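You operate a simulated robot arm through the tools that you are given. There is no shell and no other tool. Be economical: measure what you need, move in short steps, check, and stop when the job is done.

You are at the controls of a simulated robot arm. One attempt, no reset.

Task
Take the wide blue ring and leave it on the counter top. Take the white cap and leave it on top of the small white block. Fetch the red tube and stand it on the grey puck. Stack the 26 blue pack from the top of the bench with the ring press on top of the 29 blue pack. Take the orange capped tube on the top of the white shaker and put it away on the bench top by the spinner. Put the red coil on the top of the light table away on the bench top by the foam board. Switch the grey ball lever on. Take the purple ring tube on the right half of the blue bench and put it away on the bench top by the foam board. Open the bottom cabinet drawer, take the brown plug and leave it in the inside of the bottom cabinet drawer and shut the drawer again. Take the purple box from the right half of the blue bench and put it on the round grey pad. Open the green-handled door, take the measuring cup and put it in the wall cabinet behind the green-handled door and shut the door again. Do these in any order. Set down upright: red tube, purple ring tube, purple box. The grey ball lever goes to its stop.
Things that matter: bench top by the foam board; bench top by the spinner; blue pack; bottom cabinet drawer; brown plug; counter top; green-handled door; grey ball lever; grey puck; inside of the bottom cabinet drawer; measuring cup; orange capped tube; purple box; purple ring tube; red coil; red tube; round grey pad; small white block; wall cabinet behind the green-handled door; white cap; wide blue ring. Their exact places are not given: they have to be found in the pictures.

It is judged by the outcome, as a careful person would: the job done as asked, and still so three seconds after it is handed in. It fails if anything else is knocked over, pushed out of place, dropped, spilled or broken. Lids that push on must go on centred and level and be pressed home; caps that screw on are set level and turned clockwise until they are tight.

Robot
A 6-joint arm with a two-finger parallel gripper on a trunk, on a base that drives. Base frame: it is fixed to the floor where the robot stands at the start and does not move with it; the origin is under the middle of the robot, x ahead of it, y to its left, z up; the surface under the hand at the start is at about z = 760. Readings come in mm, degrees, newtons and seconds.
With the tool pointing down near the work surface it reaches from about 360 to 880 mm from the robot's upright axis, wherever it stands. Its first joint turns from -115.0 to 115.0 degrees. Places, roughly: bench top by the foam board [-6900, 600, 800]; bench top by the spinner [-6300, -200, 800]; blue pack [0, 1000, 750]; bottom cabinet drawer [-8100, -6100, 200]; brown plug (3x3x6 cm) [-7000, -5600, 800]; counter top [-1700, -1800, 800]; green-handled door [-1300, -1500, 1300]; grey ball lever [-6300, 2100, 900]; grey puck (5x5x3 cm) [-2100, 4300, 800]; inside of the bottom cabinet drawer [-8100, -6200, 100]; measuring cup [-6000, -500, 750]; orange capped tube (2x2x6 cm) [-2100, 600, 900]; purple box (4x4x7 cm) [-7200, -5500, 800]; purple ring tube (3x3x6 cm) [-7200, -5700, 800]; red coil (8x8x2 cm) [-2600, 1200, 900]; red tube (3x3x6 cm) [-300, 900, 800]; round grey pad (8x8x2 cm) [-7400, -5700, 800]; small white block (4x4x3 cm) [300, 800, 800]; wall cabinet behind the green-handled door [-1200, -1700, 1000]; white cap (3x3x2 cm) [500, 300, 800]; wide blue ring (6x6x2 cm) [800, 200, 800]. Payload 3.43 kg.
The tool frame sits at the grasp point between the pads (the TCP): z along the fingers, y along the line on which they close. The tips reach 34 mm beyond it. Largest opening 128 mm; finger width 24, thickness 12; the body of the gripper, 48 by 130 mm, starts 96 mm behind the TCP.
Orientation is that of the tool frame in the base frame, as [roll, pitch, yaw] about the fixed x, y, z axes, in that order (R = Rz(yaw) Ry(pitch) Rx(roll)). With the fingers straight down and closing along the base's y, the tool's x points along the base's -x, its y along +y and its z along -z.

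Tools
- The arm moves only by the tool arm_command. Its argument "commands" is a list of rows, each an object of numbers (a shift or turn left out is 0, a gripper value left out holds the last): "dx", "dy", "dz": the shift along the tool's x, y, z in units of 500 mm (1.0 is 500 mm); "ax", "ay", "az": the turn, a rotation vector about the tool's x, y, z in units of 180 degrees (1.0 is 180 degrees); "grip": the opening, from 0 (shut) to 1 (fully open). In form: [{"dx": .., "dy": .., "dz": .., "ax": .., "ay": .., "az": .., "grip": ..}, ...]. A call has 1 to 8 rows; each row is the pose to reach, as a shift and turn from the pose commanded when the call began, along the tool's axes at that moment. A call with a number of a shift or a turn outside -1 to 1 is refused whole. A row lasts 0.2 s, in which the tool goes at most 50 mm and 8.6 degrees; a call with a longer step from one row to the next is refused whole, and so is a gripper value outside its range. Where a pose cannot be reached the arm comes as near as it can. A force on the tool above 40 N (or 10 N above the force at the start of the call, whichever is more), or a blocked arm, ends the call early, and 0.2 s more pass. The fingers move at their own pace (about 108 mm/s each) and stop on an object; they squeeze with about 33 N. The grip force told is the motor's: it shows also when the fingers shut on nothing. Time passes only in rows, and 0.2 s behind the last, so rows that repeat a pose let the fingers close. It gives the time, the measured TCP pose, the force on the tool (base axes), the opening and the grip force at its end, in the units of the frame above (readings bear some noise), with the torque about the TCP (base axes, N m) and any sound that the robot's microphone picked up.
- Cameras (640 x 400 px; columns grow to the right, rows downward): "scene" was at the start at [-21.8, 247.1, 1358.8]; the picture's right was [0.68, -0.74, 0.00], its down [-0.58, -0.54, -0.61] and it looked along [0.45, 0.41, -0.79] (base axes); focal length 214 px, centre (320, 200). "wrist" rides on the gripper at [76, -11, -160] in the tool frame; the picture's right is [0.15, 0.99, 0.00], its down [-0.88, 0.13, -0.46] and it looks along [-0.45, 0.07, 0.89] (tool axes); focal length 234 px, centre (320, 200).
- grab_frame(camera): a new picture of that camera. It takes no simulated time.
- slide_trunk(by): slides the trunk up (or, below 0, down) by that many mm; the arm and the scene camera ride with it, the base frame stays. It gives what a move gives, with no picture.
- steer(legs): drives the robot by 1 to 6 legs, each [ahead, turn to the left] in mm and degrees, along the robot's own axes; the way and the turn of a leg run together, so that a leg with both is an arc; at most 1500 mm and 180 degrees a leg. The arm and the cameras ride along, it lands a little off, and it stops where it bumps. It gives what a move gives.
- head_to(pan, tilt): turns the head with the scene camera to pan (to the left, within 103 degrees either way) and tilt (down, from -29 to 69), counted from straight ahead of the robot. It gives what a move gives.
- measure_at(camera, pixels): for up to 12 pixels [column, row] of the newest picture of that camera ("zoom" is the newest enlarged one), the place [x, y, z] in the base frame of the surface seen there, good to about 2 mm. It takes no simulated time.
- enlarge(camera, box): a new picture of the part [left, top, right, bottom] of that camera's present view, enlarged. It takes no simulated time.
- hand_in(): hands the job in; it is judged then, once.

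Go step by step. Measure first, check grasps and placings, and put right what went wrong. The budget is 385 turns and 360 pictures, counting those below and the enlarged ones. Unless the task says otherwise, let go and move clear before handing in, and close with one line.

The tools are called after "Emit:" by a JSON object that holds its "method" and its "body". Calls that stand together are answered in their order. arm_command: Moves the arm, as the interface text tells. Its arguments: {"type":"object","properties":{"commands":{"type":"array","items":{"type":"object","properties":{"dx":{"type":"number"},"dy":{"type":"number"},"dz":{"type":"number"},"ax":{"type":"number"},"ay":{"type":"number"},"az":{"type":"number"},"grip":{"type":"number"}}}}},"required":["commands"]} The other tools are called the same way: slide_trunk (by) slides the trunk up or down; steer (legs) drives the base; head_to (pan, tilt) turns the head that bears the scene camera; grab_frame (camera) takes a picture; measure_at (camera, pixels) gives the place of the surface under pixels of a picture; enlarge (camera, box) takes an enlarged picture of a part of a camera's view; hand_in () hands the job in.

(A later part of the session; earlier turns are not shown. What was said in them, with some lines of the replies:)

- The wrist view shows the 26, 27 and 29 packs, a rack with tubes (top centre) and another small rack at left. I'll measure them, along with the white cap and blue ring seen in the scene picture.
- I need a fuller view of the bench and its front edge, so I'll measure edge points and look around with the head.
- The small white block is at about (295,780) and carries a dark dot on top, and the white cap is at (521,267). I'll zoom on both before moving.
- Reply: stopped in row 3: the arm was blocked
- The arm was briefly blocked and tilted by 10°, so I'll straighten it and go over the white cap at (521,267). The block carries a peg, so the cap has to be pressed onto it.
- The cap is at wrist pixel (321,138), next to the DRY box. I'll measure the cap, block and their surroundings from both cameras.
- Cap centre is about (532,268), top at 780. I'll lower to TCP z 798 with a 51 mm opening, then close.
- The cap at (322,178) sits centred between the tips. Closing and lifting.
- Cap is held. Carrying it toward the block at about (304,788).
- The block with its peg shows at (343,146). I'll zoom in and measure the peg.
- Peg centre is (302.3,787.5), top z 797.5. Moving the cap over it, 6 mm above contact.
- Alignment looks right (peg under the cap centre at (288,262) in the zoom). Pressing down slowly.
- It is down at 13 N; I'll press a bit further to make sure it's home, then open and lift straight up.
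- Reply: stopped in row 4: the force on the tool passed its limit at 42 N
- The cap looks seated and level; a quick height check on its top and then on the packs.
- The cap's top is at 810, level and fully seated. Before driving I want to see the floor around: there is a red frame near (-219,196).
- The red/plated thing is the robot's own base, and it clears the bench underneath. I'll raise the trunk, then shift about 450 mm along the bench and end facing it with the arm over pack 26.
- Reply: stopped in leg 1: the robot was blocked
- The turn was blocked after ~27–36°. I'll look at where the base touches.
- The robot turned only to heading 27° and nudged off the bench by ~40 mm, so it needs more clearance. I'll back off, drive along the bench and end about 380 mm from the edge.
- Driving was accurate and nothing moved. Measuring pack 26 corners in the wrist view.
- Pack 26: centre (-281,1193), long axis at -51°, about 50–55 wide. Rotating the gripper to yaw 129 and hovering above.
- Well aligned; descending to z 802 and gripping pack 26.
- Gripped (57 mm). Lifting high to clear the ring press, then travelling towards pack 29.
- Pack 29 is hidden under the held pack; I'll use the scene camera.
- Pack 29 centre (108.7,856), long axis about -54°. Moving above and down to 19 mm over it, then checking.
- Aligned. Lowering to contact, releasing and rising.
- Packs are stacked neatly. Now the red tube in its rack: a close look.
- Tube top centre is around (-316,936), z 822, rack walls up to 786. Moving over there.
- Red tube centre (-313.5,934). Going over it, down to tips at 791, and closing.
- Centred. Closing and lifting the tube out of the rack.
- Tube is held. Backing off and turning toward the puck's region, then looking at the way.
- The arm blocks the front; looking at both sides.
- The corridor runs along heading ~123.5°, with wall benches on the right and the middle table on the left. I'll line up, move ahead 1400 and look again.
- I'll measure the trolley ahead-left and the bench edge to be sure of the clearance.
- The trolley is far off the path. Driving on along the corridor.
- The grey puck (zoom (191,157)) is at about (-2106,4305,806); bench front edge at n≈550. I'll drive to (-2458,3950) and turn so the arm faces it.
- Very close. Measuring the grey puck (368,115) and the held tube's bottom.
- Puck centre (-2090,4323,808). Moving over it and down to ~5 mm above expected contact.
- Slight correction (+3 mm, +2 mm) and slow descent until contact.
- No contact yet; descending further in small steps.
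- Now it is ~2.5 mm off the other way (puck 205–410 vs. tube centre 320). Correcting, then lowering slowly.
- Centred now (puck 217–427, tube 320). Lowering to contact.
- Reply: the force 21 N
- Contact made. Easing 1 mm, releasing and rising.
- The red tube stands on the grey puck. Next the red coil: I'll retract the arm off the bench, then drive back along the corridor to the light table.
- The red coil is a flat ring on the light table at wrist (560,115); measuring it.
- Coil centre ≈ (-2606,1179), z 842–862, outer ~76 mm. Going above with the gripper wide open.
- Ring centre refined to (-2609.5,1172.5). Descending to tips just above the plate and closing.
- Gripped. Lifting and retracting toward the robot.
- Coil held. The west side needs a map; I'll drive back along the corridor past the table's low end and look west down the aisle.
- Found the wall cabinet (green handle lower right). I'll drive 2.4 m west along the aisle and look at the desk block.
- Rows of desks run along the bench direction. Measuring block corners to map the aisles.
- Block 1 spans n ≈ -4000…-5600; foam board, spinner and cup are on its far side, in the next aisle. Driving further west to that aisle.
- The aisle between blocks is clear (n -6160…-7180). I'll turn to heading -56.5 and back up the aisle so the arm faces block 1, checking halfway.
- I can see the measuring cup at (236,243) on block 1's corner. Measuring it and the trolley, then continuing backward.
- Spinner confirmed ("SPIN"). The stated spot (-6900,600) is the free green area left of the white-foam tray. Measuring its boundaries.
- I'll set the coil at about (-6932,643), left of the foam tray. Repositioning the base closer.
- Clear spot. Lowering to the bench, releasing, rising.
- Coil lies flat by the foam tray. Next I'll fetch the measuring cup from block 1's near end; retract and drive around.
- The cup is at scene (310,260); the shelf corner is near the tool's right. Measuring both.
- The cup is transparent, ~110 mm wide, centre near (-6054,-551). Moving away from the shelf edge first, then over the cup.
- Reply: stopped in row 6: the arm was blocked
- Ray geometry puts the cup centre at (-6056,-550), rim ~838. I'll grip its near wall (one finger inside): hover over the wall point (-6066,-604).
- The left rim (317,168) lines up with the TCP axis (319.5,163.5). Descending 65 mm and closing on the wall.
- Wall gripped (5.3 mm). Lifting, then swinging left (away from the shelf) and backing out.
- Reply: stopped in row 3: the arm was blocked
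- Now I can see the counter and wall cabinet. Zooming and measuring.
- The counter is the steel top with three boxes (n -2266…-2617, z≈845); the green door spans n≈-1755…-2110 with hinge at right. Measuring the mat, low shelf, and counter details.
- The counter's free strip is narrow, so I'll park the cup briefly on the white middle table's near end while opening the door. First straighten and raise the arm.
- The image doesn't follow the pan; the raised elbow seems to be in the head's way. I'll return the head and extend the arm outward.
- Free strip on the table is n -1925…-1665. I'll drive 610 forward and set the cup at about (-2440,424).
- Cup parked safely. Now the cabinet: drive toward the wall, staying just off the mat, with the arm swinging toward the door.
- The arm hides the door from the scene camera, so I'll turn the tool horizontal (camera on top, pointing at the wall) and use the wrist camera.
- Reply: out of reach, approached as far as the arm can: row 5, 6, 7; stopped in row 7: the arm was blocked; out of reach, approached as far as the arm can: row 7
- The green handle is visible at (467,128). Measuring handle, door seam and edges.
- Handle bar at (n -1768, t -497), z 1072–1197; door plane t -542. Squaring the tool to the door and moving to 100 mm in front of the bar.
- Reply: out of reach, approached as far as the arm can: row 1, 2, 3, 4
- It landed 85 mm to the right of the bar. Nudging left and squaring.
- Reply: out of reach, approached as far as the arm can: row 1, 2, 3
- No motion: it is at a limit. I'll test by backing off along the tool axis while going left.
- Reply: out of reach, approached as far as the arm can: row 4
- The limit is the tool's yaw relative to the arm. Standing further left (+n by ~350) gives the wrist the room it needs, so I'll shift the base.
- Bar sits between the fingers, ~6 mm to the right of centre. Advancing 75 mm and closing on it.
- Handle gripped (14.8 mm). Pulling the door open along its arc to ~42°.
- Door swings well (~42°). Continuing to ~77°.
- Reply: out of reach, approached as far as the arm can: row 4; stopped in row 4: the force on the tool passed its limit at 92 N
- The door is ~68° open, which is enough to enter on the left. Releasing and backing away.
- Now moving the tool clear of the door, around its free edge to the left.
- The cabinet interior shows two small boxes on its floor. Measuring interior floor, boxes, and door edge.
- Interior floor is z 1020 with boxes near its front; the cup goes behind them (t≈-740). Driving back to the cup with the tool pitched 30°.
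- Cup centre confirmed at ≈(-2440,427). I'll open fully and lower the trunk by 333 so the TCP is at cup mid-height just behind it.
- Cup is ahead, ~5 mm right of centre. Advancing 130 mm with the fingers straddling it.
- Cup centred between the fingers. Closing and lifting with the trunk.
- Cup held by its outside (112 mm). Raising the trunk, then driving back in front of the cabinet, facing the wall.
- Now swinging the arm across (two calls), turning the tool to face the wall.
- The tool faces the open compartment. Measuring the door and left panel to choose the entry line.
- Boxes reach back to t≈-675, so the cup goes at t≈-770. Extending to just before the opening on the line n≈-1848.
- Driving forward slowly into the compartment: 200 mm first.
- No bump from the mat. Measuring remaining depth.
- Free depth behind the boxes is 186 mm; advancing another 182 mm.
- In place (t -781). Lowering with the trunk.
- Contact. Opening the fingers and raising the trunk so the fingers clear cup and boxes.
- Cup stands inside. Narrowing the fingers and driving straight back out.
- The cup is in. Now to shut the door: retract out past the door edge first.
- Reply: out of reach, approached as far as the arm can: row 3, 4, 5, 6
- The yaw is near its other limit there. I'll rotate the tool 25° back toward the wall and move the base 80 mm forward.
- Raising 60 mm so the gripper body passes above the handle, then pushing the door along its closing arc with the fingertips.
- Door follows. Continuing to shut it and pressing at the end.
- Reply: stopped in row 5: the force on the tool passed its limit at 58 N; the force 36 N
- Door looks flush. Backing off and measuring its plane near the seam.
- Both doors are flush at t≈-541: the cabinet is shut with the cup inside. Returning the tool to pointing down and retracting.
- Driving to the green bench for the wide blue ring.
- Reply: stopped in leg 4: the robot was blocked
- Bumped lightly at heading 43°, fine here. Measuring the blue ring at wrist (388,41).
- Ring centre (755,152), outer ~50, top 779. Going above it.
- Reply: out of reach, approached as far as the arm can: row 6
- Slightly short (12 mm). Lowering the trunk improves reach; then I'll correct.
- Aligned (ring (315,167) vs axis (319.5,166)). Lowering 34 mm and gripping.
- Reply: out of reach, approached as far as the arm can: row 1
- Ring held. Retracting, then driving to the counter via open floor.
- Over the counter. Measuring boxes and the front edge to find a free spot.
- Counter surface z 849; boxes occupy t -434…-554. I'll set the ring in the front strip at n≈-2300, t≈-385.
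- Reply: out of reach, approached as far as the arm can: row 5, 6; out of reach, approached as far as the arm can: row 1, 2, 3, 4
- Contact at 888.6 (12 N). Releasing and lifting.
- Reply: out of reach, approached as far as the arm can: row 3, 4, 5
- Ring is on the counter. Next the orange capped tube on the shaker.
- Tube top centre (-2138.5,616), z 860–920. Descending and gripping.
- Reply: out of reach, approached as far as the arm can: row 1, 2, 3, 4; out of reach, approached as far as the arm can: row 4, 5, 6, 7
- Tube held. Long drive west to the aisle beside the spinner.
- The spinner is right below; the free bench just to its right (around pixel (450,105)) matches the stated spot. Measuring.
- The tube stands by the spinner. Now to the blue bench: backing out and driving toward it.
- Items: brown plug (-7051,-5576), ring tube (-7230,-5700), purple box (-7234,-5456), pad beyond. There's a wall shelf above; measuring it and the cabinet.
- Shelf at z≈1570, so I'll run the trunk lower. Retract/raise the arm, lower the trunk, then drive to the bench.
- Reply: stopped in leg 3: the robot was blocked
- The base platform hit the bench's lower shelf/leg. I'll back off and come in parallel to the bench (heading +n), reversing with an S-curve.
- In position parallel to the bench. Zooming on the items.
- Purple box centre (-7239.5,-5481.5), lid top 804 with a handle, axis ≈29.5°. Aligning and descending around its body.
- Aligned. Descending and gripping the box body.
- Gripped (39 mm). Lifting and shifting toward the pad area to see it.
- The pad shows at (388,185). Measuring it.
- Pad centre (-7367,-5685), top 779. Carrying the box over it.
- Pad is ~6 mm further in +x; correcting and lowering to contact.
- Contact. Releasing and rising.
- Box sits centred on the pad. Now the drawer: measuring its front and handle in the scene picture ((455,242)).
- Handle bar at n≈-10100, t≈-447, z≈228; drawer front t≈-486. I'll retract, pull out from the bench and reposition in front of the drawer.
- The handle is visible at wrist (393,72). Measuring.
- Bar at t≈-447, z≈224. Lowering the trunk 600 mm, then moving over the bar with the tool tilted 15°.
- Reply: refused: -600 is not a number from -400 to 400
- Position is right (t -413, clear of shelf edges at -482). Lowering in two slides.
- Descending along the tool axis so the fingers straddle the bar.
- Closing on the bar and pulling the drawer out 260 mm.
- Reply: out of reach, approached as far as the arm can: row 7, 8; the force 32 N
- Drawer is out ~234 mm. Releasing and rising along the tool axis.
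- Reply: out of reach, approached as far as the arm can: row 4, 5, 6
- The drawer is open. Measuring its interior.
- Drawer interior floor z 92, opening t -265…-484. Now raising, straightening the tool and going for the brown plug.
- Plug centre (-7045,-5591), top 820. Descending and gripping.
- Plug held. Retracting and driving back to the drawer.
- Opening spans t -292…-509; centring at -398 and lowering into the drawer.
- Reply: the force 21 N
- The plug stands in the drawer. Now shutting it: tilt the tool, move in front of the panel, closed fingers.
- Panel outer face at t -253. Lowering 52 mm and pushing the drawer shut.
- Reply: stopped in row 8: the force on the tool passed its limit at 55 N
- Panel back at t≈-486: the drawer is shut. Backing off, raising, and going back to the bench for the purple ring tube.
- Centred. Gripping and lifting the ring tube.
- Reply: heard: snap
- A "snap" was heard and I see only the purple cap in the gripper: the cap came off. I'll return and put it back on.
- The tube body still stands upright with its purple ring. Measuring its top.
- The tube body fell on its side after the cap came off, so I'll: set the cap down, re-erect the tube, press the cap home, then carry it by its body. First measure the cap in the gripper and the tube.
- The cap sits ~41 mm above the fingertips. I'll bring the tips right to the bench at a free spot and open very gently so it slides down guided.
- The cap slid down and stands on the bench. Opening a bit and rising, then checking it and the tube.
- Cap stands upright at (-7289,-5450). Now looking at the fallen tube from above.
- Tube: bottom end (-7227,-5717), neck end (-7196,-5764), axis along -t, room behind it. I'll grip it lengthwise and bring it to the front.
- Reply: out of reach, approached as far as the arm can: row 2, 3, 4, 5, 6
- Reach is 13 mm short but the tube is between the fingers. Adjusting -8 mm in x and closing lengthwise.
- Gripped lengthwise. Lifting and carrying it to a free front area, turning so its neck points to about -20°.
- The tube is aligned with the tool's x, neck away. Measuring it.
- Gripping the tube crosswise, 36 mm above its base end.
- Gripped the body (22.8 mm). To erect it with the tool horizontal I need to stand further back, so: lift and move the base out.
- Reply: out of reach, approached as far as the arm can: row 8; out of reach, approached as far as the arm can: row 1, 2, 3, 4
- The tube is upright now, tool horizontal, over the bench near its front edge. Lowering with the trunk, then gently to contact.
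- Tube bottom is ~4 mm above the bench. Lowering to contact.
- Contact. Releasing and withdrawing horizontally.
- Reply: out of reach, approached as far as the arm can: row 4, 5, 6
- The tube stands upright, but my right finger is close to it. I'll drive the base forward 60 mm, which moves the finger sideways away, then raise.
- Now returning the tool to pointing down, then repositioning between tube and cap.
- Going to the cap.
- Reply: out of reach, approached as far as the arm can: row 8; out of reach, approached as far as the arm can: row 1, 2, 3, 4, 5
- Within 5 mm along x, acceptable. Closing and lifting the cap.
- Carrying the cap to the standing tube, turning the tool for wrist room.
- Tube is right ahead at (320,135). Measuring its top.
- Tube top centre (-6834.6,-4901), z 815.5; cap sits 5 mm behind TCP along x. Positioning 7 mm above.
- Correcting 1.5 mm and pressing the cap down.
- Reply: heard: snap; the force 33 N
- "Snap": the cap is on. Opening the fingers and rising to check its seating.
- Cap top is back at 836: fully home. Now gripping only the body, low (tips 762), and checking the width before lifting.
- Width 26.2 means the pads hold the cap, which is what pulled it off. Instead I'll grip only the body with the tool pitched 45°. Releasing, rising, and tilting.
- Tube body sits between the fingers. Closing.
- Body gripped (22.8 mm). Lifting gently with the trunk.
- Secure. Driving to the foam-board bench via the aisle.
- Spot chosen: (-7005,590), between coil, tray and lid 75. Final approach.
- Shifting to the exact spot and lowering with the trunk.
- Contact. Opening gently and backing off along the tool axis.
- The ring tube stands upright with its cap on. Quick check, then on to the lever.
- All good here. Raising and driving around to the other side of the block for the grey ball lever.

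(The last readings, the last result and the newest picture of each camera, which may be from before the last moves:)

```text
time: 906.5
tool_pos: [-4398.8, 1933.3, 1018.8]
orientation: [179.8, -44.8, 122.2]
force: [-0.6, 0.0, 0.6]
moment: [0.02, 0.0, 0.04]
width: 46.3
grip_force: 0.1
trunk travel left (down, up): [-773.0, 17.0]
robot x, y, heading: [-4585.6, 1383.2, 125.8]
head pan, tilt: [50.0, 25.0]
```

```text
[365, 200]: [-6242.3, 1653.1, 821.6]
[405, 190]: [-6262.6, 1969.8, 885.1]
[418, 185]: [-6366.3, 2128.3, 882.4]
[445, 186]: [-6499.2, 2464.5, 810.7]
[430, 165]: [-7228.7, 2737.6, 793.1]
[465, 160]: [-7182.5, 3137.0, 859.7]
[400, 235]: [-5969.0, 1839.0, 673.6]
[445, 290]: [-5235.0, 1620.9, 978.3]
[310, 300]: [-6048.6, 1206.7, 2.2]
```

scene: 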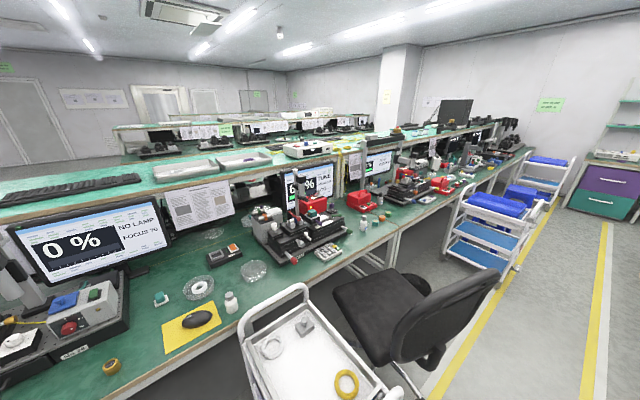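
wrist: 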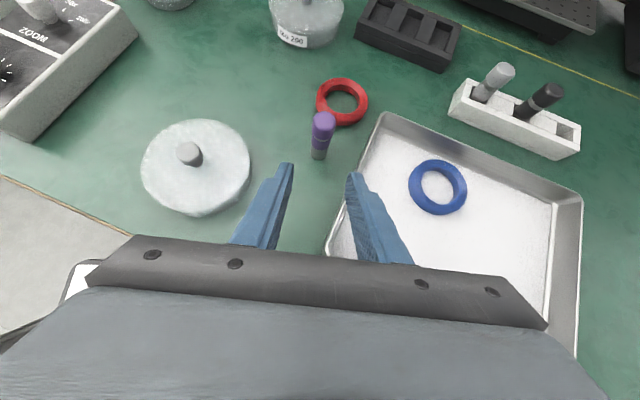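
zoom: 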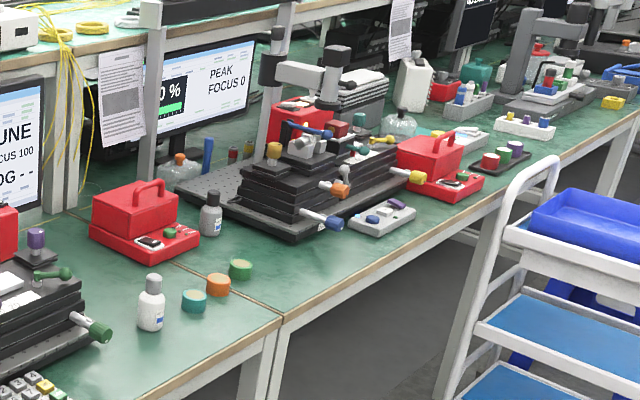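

Emit:
{"method": "measure_at", "body": {"camera": "scene", "pixels": [[500, 283], [447, 255], [522, 240], [470, 195], [545, 205], [495, 285], [480, 250], [540, 190], [395, 350], [490, 300]]}}

Emit:
{"method": "enlarge", "body": {"camera": "scene", "box": [380, 165, 440, 210]}}

```text
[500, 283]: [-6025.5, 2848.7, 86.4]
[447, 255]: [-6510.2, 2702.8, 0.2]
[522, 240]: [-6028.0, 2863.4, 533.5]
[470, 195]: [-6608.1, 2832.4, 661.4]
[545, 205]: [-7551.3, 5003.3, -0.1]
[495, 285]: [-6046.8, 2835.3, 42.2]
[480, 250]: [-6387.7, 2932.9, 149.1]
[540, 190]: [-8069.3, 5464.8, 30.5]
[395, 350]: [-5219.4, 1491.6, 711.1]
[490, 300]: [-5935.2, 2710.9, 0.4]
```

```text
8.89 times, centred on (410, 188) of scene
```

zoom: 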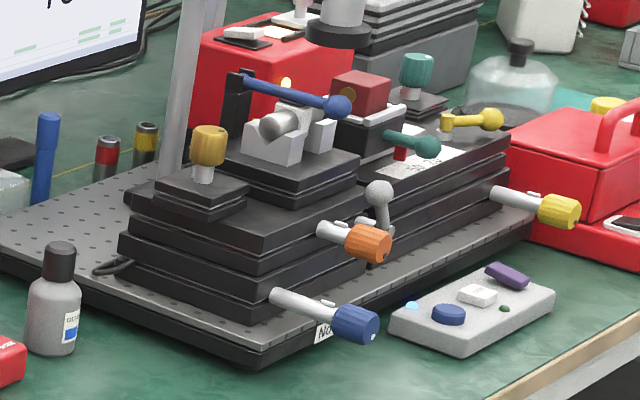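

The grey ball lever is visible (zoom (380,192)), standing near upright among blue/teal/yellow ones. Measuring it.

Emit:
{"method": "measure_at", "body": {"camera": "zoom", "pixels": [[380, 192], [381, 215], [380, 232], [338, 103], [425, 148], [490, 120], [360, 243], [350, 325], [270, 345], [480, 340]]}}

Emit:
{"method": "steer", "body": {"legs": [[0, -2.3], [1300, 0]]}}

Emit:
{"method": "head_to", "body": {"pan": 85, "tilt": 30}}

Emit:
{"method": "grab_frame", "body": {"camera": "scene"}}

```text
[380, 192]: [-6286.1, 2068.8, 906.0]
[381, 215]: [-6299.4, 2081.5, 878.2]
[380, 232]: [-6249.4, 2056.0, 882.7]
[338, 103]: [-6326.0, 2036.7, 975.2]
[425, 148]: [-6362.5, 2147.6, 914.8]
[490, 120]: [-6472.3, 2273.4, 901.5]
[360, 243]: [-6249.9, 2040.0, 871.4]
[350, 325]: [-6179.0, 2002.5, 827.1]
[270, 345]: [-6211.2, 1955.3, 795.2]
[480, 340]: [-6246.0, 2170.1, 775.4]
```

```text
time: 913.4
tool_pos: [-5099.5, 3018.7, 1018.5]
orientation: [179.9, -44.9, 120.1]
force: [0.3, -0.6, 0.4]
moment: [0.0, 0.01, -0.02]
width: 46.1
grip_force: 0.1
trunk travel left (down, up): [-773.0, 17.0]
robot x, y, heading: [-5308.0, 2473.7, 123.4]
head pan, tilt: [50.0, 25.0]
```

```text
time: 914.4
tool_pos: [-5099.0, 3019.3, 1018.7]
orientation: [179.9, -44.9, 120.2]
force: [0.5, -0.6, 1.0]
moment: [0.01, -0.03, 0.04]
width: 45.9
grip_force: 0.0
trunk travel left (down, up): [-773.0, 17.0]
robot x, y, heading: [-5310.0, 2475.6, 123.5]
head pan, tilt: [85.0, 30.0]
```

```text
100 pictures are left
```

scene: 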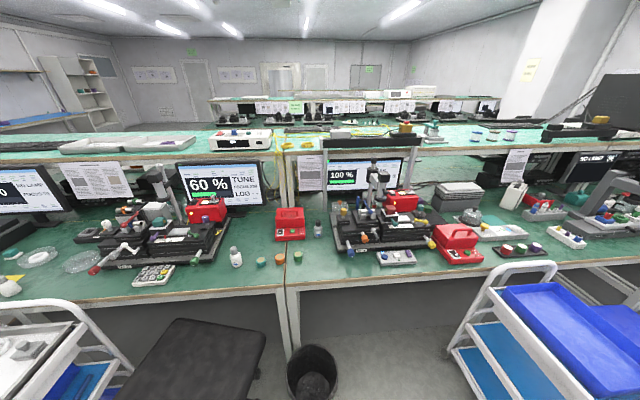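

Emit:
{"method": "enlarge", "body": {"camera": "scene", "box": [325, 155, 455, 270]}}

Emit:
{"method": "enlarge", "body": {"camera": "scene", "box": [355, 205, 403, 245]}}

```text
3.48 times, centred on (390, 212) of scene
```

zoom: 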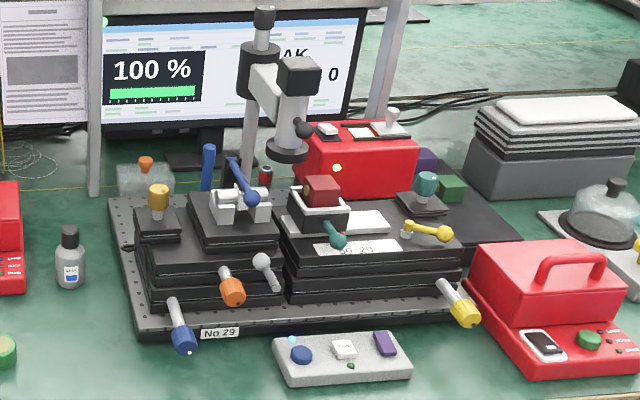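

```text
10.00 times, centred on (379, 225) of scene
```

zoom: 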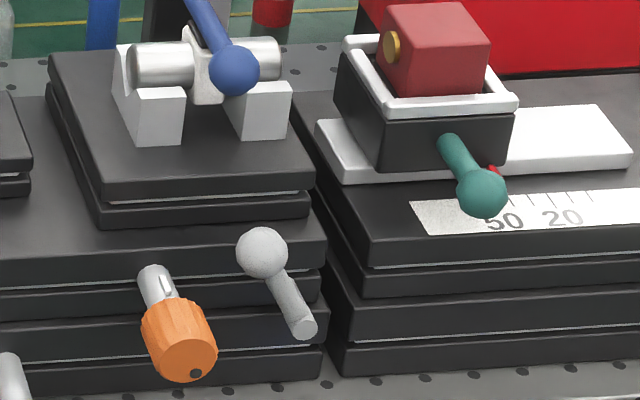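

Emit:
{"method": "enlarge", "body": {"camera": "scene", "box": [80, 190, 230, 285]}}

Emit:
{"method": "measure_at", "body": {"camera": "scene", "pixels": [[373, 227], [377, 235], [378, 237], [367, 228]]}}

```text
4.21 times, centred on (155, 238) of scene
```

zoom: 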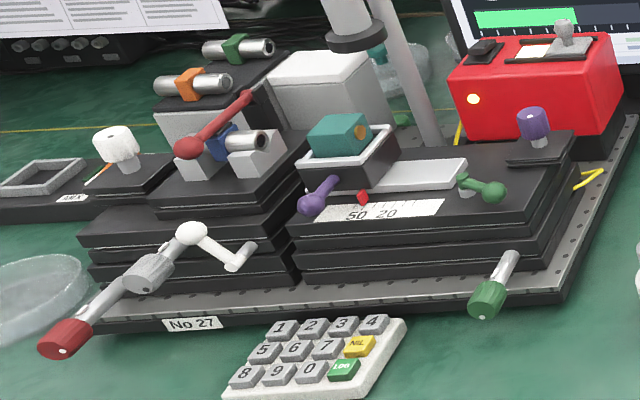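

```text
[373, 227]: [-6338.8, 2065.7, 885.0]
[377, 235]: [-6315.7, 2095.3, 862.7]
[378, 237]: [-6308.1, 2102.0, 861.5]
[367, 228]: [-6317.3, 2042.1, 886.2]
```

A waste bin stands in front of this bench section; measuring it and the bench edge.

Emit:
{"method": "head_to", "body": {"pan": 85, "tilt": 50}}

Emit:
{"method": "grab_frame", "body": {"camera": "scene"}}

Emit:
{"method": "measure_at", "body": {"camera": "scene", "pixels": [[312, 245], [290, 250], [335, 250], [312, 232], [312, 290], [180, 235], [260, 200], [250, 290], [440, 270], [490, 200]]}}

```text
time: 915.3
tool_pos: [-5099.0, 3019.3, 1017.0]
orientation: [179.9, -44.8, 120.2]
force: [1.0, -0.3, -0.2]
moment: [0.01, -0.01, 0.01]
width: 46.3
grip_force: 0.1
trunk travel left (down, up): [-773.0, 17.0]
robot x, y, heading: [-5306.0, 2472.2, 123.3]
head pan, tilt: [85.0, 50.0]
```

```text
96 pictures are left
```

scene: 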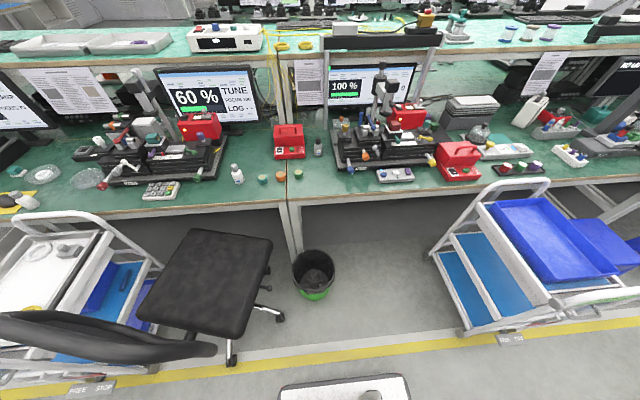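

```text
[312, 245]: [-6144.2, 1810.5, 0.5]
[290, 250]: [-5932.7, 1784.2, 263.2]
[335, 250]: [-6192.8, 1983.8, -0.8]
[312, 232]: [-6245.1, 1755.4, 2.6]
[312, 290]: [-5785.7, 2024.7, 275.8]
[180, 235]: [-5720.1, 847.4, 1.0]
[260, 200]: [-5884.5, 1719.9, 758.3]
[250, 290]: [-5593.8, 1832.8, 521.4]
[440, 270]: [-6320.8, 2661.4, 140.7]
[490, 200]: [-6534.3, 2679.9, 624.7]
```

There is free floor between bin/chair and the next trolley. I'll stand at n≈-3450, t≈5200 and work on the lever from above.

Emit:
{"method": "steer", "body": {"legs": [[0, 62.3], [430, 0], [0, 81.8]]}}

Emit:
{"method": "head_to", "body": {"pan": -30, "tilt": 40}}

Emit:
{"method": "grab_frame", "body": {"camera": "scene"}}

Emit:
{"method": "grab_frame", "body": {"camera": "wrist"}}

```text
time: 921.9
tool_pos: [-6227.9, 2733.4, 1018.9]
orientation: [179.9, -44.8, -160.2]
force: [-0.4, -0.5, 0.4]
moment: [-0.01, 0.01, -0.01]
width: 46.2
grip_force: 0.1
trunk travel left (down, up): [-773.0, 17.0]
robot x, y, heading: [-5727.2, 2432.4, -156.7]
head pan, tilt: [85.0, 50.0]
stopped in leg 3: the robot was blocked; the commanded pose is now the measured one
```

```text
time: 923.8
tool_pos: [-6228.4, 2735.2, 1018.3]
orientation: [180.0, -44.8, -160.2]
force: [-0.3, 0.1, -0.1]
moment: [0.03, -0.02, 0.03]
width: 46.0
grip_force: 0.0
trunk travel left (down, up): [-773.0, 17.0]
robot x, y, heading: [-5727.4, 2430.4, -157.0]
head pan, tilt: [-30.0, 40.0]
```

```text
95 pictures are left
```

scene: 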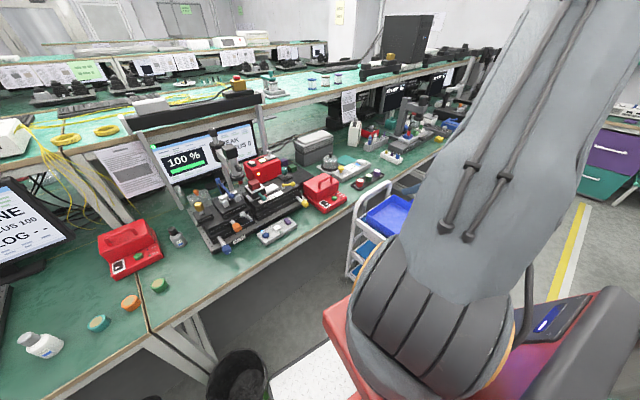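

```text
94 pictures are left
```

wrist: 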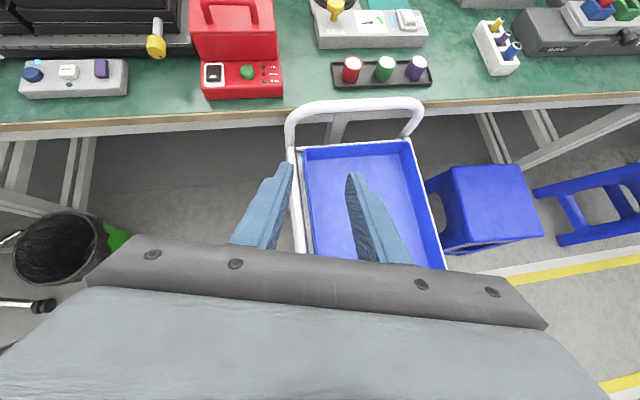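

Blocked while turning. Checking whether the base touches the bin (measuring its rim).

Emit:
{"method": "measure_at", "body": {"camera": "scene", "pixels": [[212, 385], [265, 370], [240, 352], [240, 395], [276, 365], [300, 358]]}}

Emit:
{"method": "measure_at", "body": {"camera": "wrist", "pixels": [[15, 250], [60, 215], [103, 245], [60, 284], [120, 235], [310, 110], [290, 200]]}}

Emit:
{"method": "enlarge", "body": {"camera": "scene", "box": [180, 310, 340, 400]}}

```text
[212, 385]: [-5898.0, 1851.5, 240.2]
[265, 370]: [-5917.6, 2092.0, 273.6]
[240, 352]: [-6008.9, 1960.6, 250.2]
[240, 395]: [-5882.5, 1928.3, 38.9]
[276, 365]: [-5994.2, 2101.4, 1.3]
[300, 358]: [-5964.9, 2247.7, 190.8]
```

```text
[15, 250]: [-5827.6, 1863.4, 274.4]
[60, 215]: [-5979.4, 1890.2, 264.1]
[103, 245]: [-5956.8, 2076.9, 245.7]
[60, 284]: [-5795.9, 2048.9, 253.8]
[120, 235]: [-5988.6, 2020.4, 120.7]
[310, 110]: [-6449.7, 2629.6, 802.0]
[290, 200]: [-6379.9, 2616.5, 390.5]
```

```text
4.00 times, centred on (260, 355) of scene
```

zoom: 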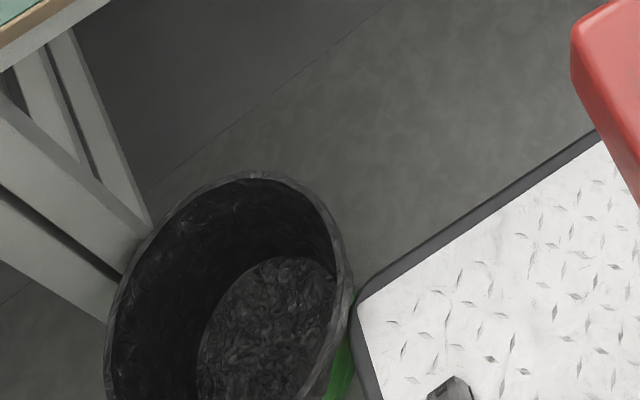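

Emit:
{"method": "measure_at", "body": {"camera": "zoom", "pixels": [[368, 312], [480, 220], [590, 140], [345, 290], [120, 320], [250, 175], [335, 330]]}}

```text
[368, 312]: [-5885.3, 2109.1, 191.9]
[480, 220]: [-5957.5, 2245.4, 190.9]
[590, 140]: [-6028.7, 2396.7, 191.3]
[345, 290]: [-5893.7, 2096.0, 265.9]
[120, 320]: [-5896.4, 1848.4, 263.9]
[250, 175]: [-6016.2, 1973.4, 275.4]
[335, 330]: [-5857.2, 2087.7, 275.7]
```

The platform corner just touches the bin's rim. Turning away, shifting 105 mm up the bench, then turning in with clearance.

Emit:
{"method": "steer", "body": {"legs": [[0, -79.7], [105, 0], [0, 144]]}}

Emit:
{"method": "head_to", "body": {"pan": -35, "tilt": 45}}

Emit:
{"method": "grab_frame", "body": {"camera": "scene"}}

Emit:
{"method": "grab_frame", "body": {"camera": "wrist"}}

```text
time: 934.3
tool_pos: [-6280.1, 2209.4, 1018.0]
orientation: [179.9, -44.9, -96.9]
force: [0.2, -0.4, 0.0]
moment: [-0.02, 0.0, 0.0]
width: 46.1
grip_force: 0.0
trunk travel left (down, up): [-773.0, 17.0]
robot x, y, heading: [-5784.4, 2521.0, -93.4]
head pan, tilt: [-30.0, 40.0]
```

```text
time: 935.0
tool_pos: [-6279.9, 2208.2, 1017.2]
orientation: [180.0, -44.9, -96.9]
force: [-0.5, 0.2, -0.2]
moment: [0.0, -0.03, 0.01]
width: 45.9
grip_force: 0.0
trunk travel left (down, up): [-773.0, 17.0]
robot x, y, heading: [-5786.6, 2520.1, -93.9]
head pan, tilt: [-35.0, 45.0]
```

```text
92 pictures are left
```

scene: 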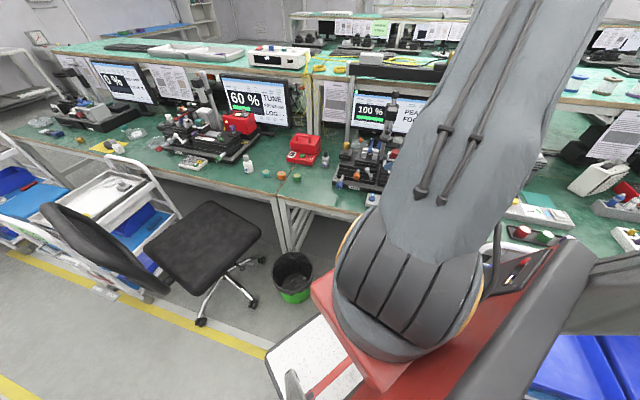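

```text
91 pictures are left
```

wrist: 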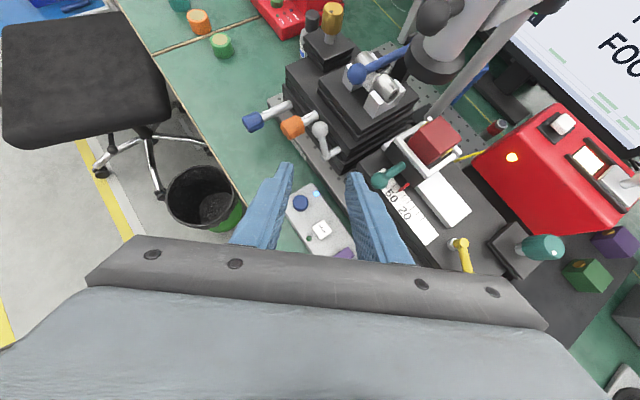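

Great view. Zooming on the grey ball lever.

Emit:
{"method": "enlarge", "body": {"camera": "wrist", "box": [270, 80, 380, 180]}}

Emit:
{"method": "measure_at", "body": {"camera": "zoom", "pixels": [[303, 196], [325, 225], [350, 275], [356, 285], [320, 250], [200, 180], [480, 60], [290, 300], [400, 200]]}}

```text
4.00 times, centred on (325, 130) of wrist
```

zoom: 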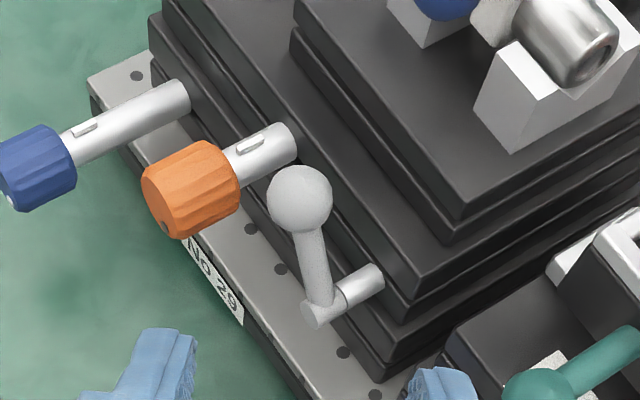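

```text
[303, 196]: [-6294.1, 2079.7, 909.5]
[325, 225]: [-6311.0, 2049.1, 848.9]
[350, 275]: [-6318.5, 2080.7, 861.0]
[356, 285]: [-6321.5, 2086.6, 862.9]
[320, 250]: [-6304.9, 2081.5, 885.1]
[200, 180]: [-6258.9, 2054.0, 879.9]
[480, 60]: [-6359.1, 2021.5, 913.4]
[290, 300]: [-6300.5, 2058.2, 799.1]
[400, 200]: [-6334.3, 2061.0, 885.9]
```

The lever's hub axis points out of the stage front (+n); the ball leans ~28° toward -t, so "on" should be over to the +t side. I'll rotate the tool so the fingers can straddle the ball.

Emit:
{"method": "arm_command", "body": {"commands": [{"ax": -0.028, "az": 0.028}, {"ax": -0.056, "az": 0.056}, {"ax": -0.083, "az": 0.083}, {"ax": -0.11, "az": 0.11}]}}

Emit:
{"method": "grab_frame", "body": {"camera": "wrist"}}

```text
time: 936.0
tool_pos: [-6280.4, 2210.0, 1018.0]
orientation: [179.9, -45.0, -125.0]
force: [-0.6, -0.3, -0.5]
moment: [0.0, 0.01, -0.01]
width: 46.2
grip_force: 0.1
trunk travel left (down, up): [-773.0, 17.0]
robot x, y, heading: [-5789.4, 2519.2, -93.7]
head pan, tilt: [-35.0, 45.0]
```

```text
89 pictures are left
```

wrist: 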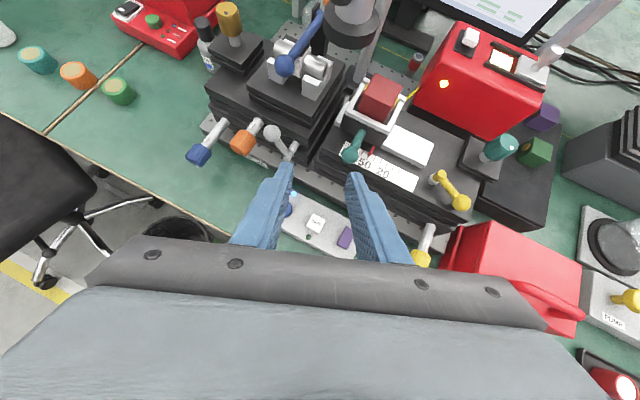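

Emit:
{"method": "enlarge", "body": {"camera": "wrist", "box": [235, 100, 335, 180]}}

Emit:
{"method": "measure_at", "body": {"camera": "zoom", "pixels": [[250, 155], [275, 205], [295, 240], [305, 225], [330, 215], [110, 150], [400, 230]]}}

```text
5.00 times, centred on (285, 140) of wrist
```

zoom: 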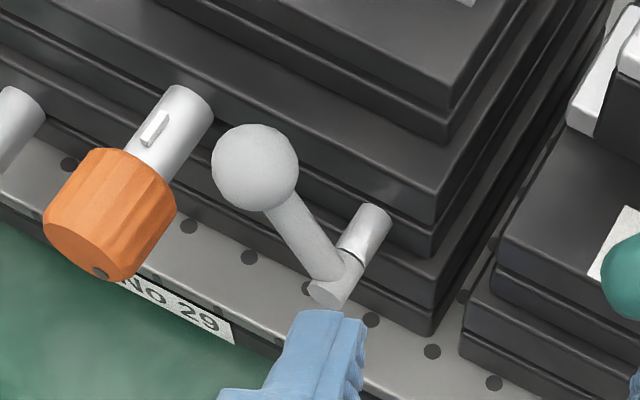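

```text
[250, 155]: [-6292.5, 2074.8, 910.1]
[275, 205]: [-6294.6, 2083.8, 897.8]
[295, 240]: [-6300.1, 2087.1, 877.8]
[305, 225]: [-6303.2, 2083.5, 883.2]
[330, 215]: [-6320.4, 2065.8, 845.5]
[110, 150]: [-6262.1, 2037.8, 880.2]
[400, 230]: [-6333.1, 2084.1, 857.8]
```

Ball centre ≈ (-6294,2069,901). Aligning laterally and advancing to 40 mm short.

Emit:
{"method": "arm_command", "body": {"commands": [{"dx": 0.004, "dy": -0.07, "grip": 0.42}, {"dx": 0.009, "dy": -0.139}, {"dx": 0.009, "dy": -0.139, "dz": 0.08}, {"dx": 0.009, "dy": -0.139, "dz": 0.16}, {"dx": 0.009, "dy": -0.139, "dz": 0.215}, {"dx": 0.009, "dy": -0.139, "dz": 0.215}]}}

Emit:
{"method": "grab_frame", "body": {"camera": "wrist"}}

```text
time: 937.4
tool_pos: [-6269.4, 2103.3, 946.8]
orientation: [179.8, -44.9, -124.9]
force: [0.4, -0.3, -0.2]
moment: [0.03, -0.02, -0.01]
width: 53.7
grip_force: 0.0
trunk travel left (down, up): [-773.0, 17.0]
robot x, y, heading: [-5785.7, 2517.1, -93.6]
head pan, tilt: [-35.0, 45.0]
```

```text
87 pictures are left
```

wrist: 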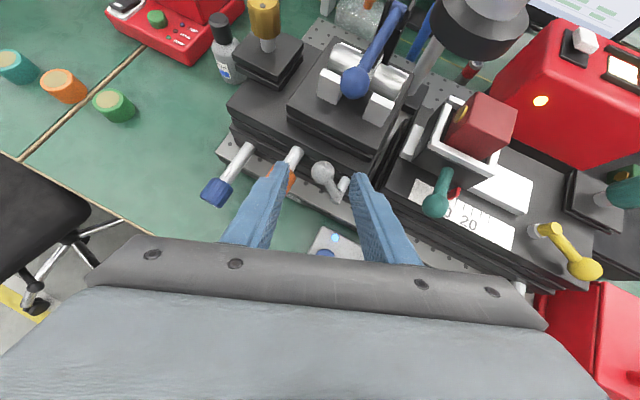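

Ball is between the fingers. Narrowing to 38 mm and advancing 32 mm so only the tips reach it (clear of the orange knob).

Emit:
{"method": "arm_command", "body": {"commands": [{"grip": 0.32}, {"dx": -0.002, "dz": 0.03, "grip": 0.32}, {"dx": -0.004, "dz": 0.062}, {"dx": -0.004, "dz": 0.062}]}}

Emit:
{"method": "enlarge", "body": {"camera": "wrist", "box": [250, 110, 400, 220]}}

```text
time: 938.4
tool_pos: [-6282.6, 2087.0, 922.1]
orientation: [179.8, -45.0, -124.9]
force: [0.5, -0.2, -0.4]
moment: [-0.02, 0.0, 0.02]
width: 41.0
grip_force: 0.0
trunk travel left (down, up): [-773.0, 17.0]
robot x, y, heading: [-5786.1, 2521.9, -93.6]
head pan, tilt: [-35.0, 45.0]
```

```text
3.64 times, centred on (325, 165) of wrist
```

zoom: 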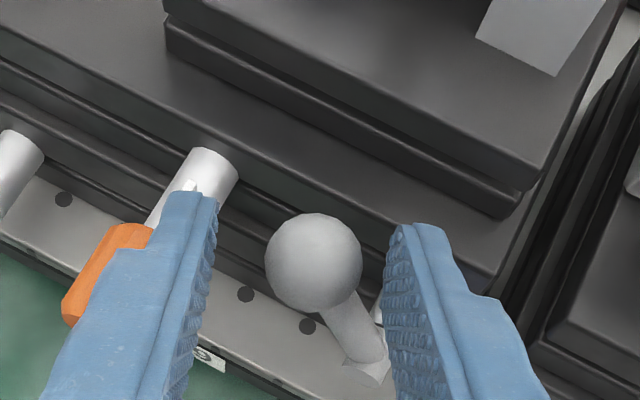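

Now pushing toward +t in small steps.

Emit:
{"method": "arm_command", "body": {"commands": [{"dx": -0.005, "dy": 0.019, "dz": -0.005}, {"dx": -0.01, "dy": 0.037, "dz": -0.01}, {"dx": -0.014, "dy": 0.052, "dz": -0.014}, {"dx": -0.018, "dy": 0.065, "dz": -0.018}, {"dx": -0.02, "dy": 0.073, "dz": -0.02}]}}

Emit:
{"method": "enlarge", "body": {"camera": "wrist", "box": [250, 110, 400, 220]}}

```text
time: 939.6
tool_pos: [-6301.9, 2119.4, 922.2]
orientation: [179.9, -45.0, -124.9]
force: [0.9, 0.1, 0.4]
moment: [0.01, 0.01, 0.04]
width: 41.6
grip_force: 0.5
trunk travel left (down, up): [-773.0, 17.0]
robot x, y, heading: [-5784.4, 2521.7, -93.5]
head pan, tilt: [-35.0, 45.0]
```

```text
3.64 times, centred on (325, 165) of wrist
```

zoom: 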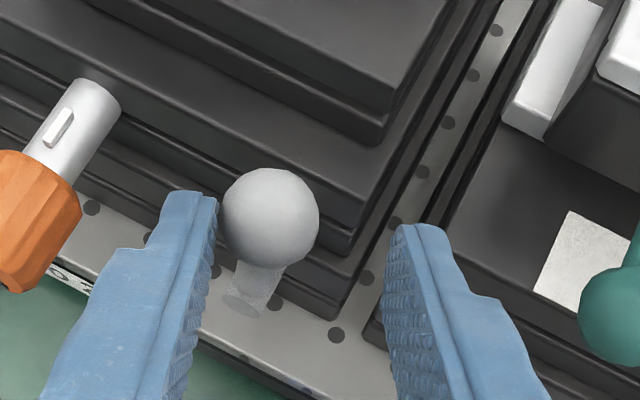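

The lever moves freely that way. Continuing.

Emit:
{"method": "arm_command", "body": {"commands": [{"dx": -0.005, "dy": 0.018, "dz": -0.005}, {"dx": -0.01, "dy": 0.036, "dz": -0.01}, {"dx": -0.013, "dy": 0.048, "dz": -0.013}, {"dx": -0.013, "dy": 0.048, "dz": -0.013}]}}

Emit:
{"method": "enlarge", "body": {"camera": "wrist", "box": [250, 110, 400, 220]}}

```text
time: 940.6
tool_pos: [-6315.8, 2140.2, 922.2]
orientation: [179.8, -45.0, -124.8]
force: [4.6, -6.3, 1.1]
moment: [-0.21, -0.09, 0.14]
width: 45.3
grip_force: 3.7
trunk travel left (down, up): [-773.0, 17.0]
robot x, y, heading: [-5785.7, 2521.5, -93.6]
head pan, tilt: [-35.0, 45.0]
```

```text
3.64 times, centred on (325, 165) of wrist
```

zoom: 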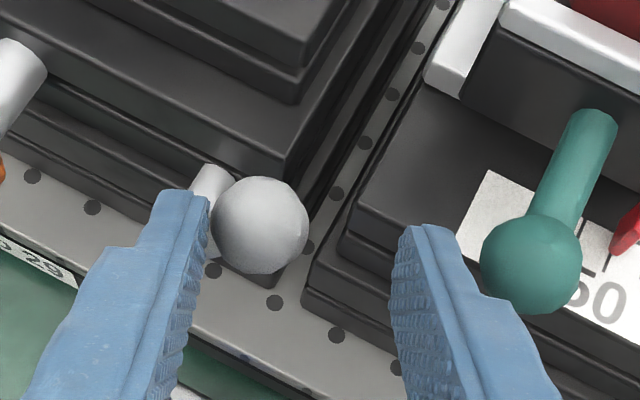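

Emit:
{"method": "measure_at", "body": {"camera": "zoom", "pixels": [[258, 220], [212, 178], [255, 205]]}}

Emit:
{"method": "arm_command", "body": {"commands": [{"dx": -0.002, "dy": 0.007, "dz": -0.002}, {"dx": -0.004, "dy": 0.014, "dz": -0.004}, {"dx": -0.006, "dy": 0.02, "dz": -0.006}]}}

Emit:
{"method": "enlarge", "body": {"camera": "wrist", "box": [250, 110, 400, 220]}}

```text
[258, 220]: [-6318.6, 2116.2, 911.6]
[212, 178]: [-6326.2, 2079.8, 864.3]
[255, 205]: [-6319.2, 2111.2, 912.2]
```

```text
time: 941.3
tool_pos: [-6316.8, 2145.4, 920.5]
orientation: [179.9, -45.0, -124.2]
force: [10.1, -9.6, 1.7]
moment: [-0.25, -0.2, 0.37]
width: 49.0
grip_force: 7.1
trunk travel left (down, up): [-773.0, 17.0]
robot x, y, heading: [-5789.4, 2521.5, -93.1]
head pan, tilt: [-35.0, 45.0]
stopped in row 3: the force on the tool passed its limit at 44 N (the readings are from after the stop); the commanded pose is now the measured one
```

```text
3.64 times, centred on (325, 165) of wrist
```

zoom: 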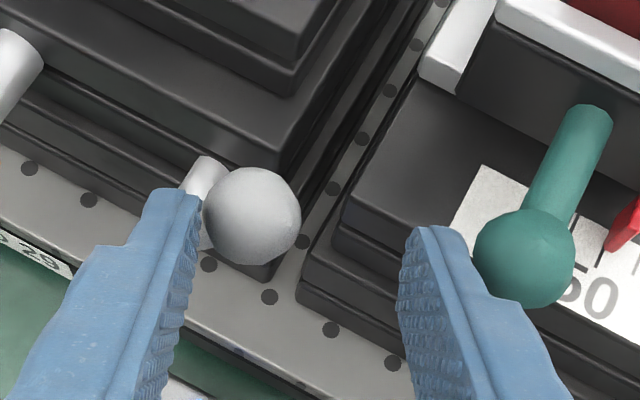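

Force limit reached with the ball at about +28°, mirror of where it began: that's its stop. Backing the finger off and retreating.

Emit:
{"method": "arm_command", "body": {"commands": [{"dx": 0.003, "dy": -0.012, "dz": 0.003}, {"dx": 0.005, "dy": -0.018, "dz": 0.005}, {"dx": 0.005, "dy": -0.018, "dz": -0.06}, {"dx": 0.005, "dy": -0.018, "dz": -0.15}, {"dx": 0.005, "dy": -0.018, "dz": -0.24}]}}

Emit:
{"method": "grab_frame", "body": {"camera": "wrist"}}

Emit:
{"method": "enlarge", "body": {"camera": "wrist", "box": [240, 90, 390, 190]}}

```text
time: 942.5
tool_pos: [-6263.8, 2208.4, 1006.7]
orientation: [180.0, -44.9, -124.4]
force: [-0.2, -0.2, 0.6]
moment: [-0.02, -0.04, 0.0]
width: 41.2
grip_force: 0.1
trunk travel left (down, up): [-773.0, 17.0]
robot x, y, heading: [-5785.1, 2519.6, -93.1]
head pan, tilt: [-35.0, 45.0]
```

```text
82 pictures are left
```

wrist: 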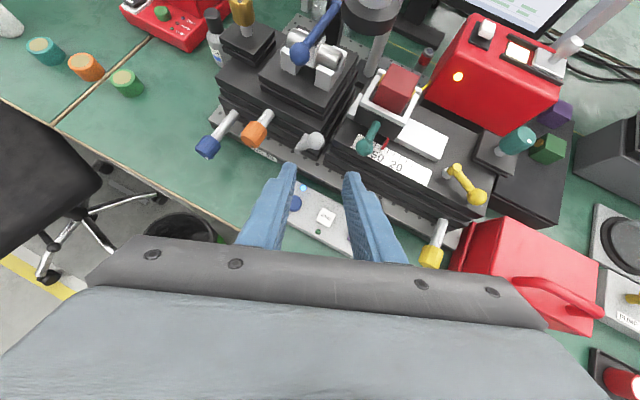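

```text
4.00 times, centred on (315, 140) of wrist
```

zoom: 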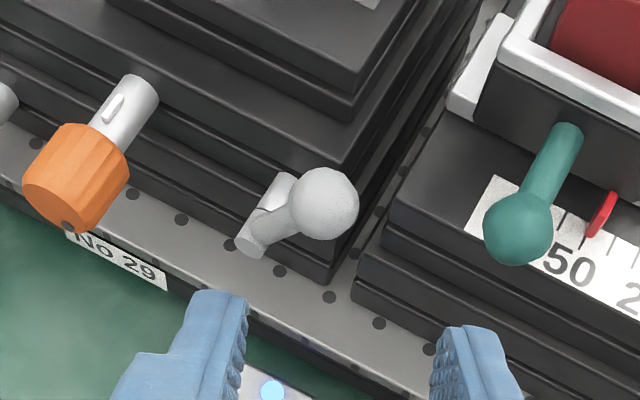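

The lever stays over on the +t side. Verifying its final position.

Emit:
{"method": "measure_at", "body": {"camera": "zoom", "pixels": [[325, 200], [255, 245], [275, 185]]}}

```text
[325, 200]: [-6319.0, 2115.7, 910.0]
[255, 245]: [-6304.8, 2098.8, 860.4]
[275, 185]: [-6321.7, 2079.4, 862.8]
```

The lever is at its stop, and the bin rim still fits its earlier position. All tasks are done; the gripper is empty and clear, so I'll lift a little and hand in.

Emit:
{"method": "arm_command", "body": {"commands": [{"dz": -0.06}, {"dz": -0.12}, {"dz": -0.12}]}}

Emit:
{"method": "hand_in", "body": {}}

```text
time: 943.3
tool_pos: [-6238.5, 2242.0, 1050.5]
orientation: [179.9, -45.0, -124.2]
force: [-0.4, 0.0, 0.5]
moment: [-0.01, 0.01, 0.0]
width: 41.3
grip_force: 0.0
trunk travel left (down, up): [-773.0, 17.0]
robot x, y, heading: [-5785.2, 2517.1, -93.2]
head pan, tilt: [-35.0, 45.0]
```

```text
The job is handed in.
```

All eleven tasks are done and handed in. While I was lifting the purple ring tube its cap snapped off and the tube fell over; I stood it up again and pressed the cap home before setting it down upright. The base also touched a waste bin by the lever bench; its rim measured about where it had been before.
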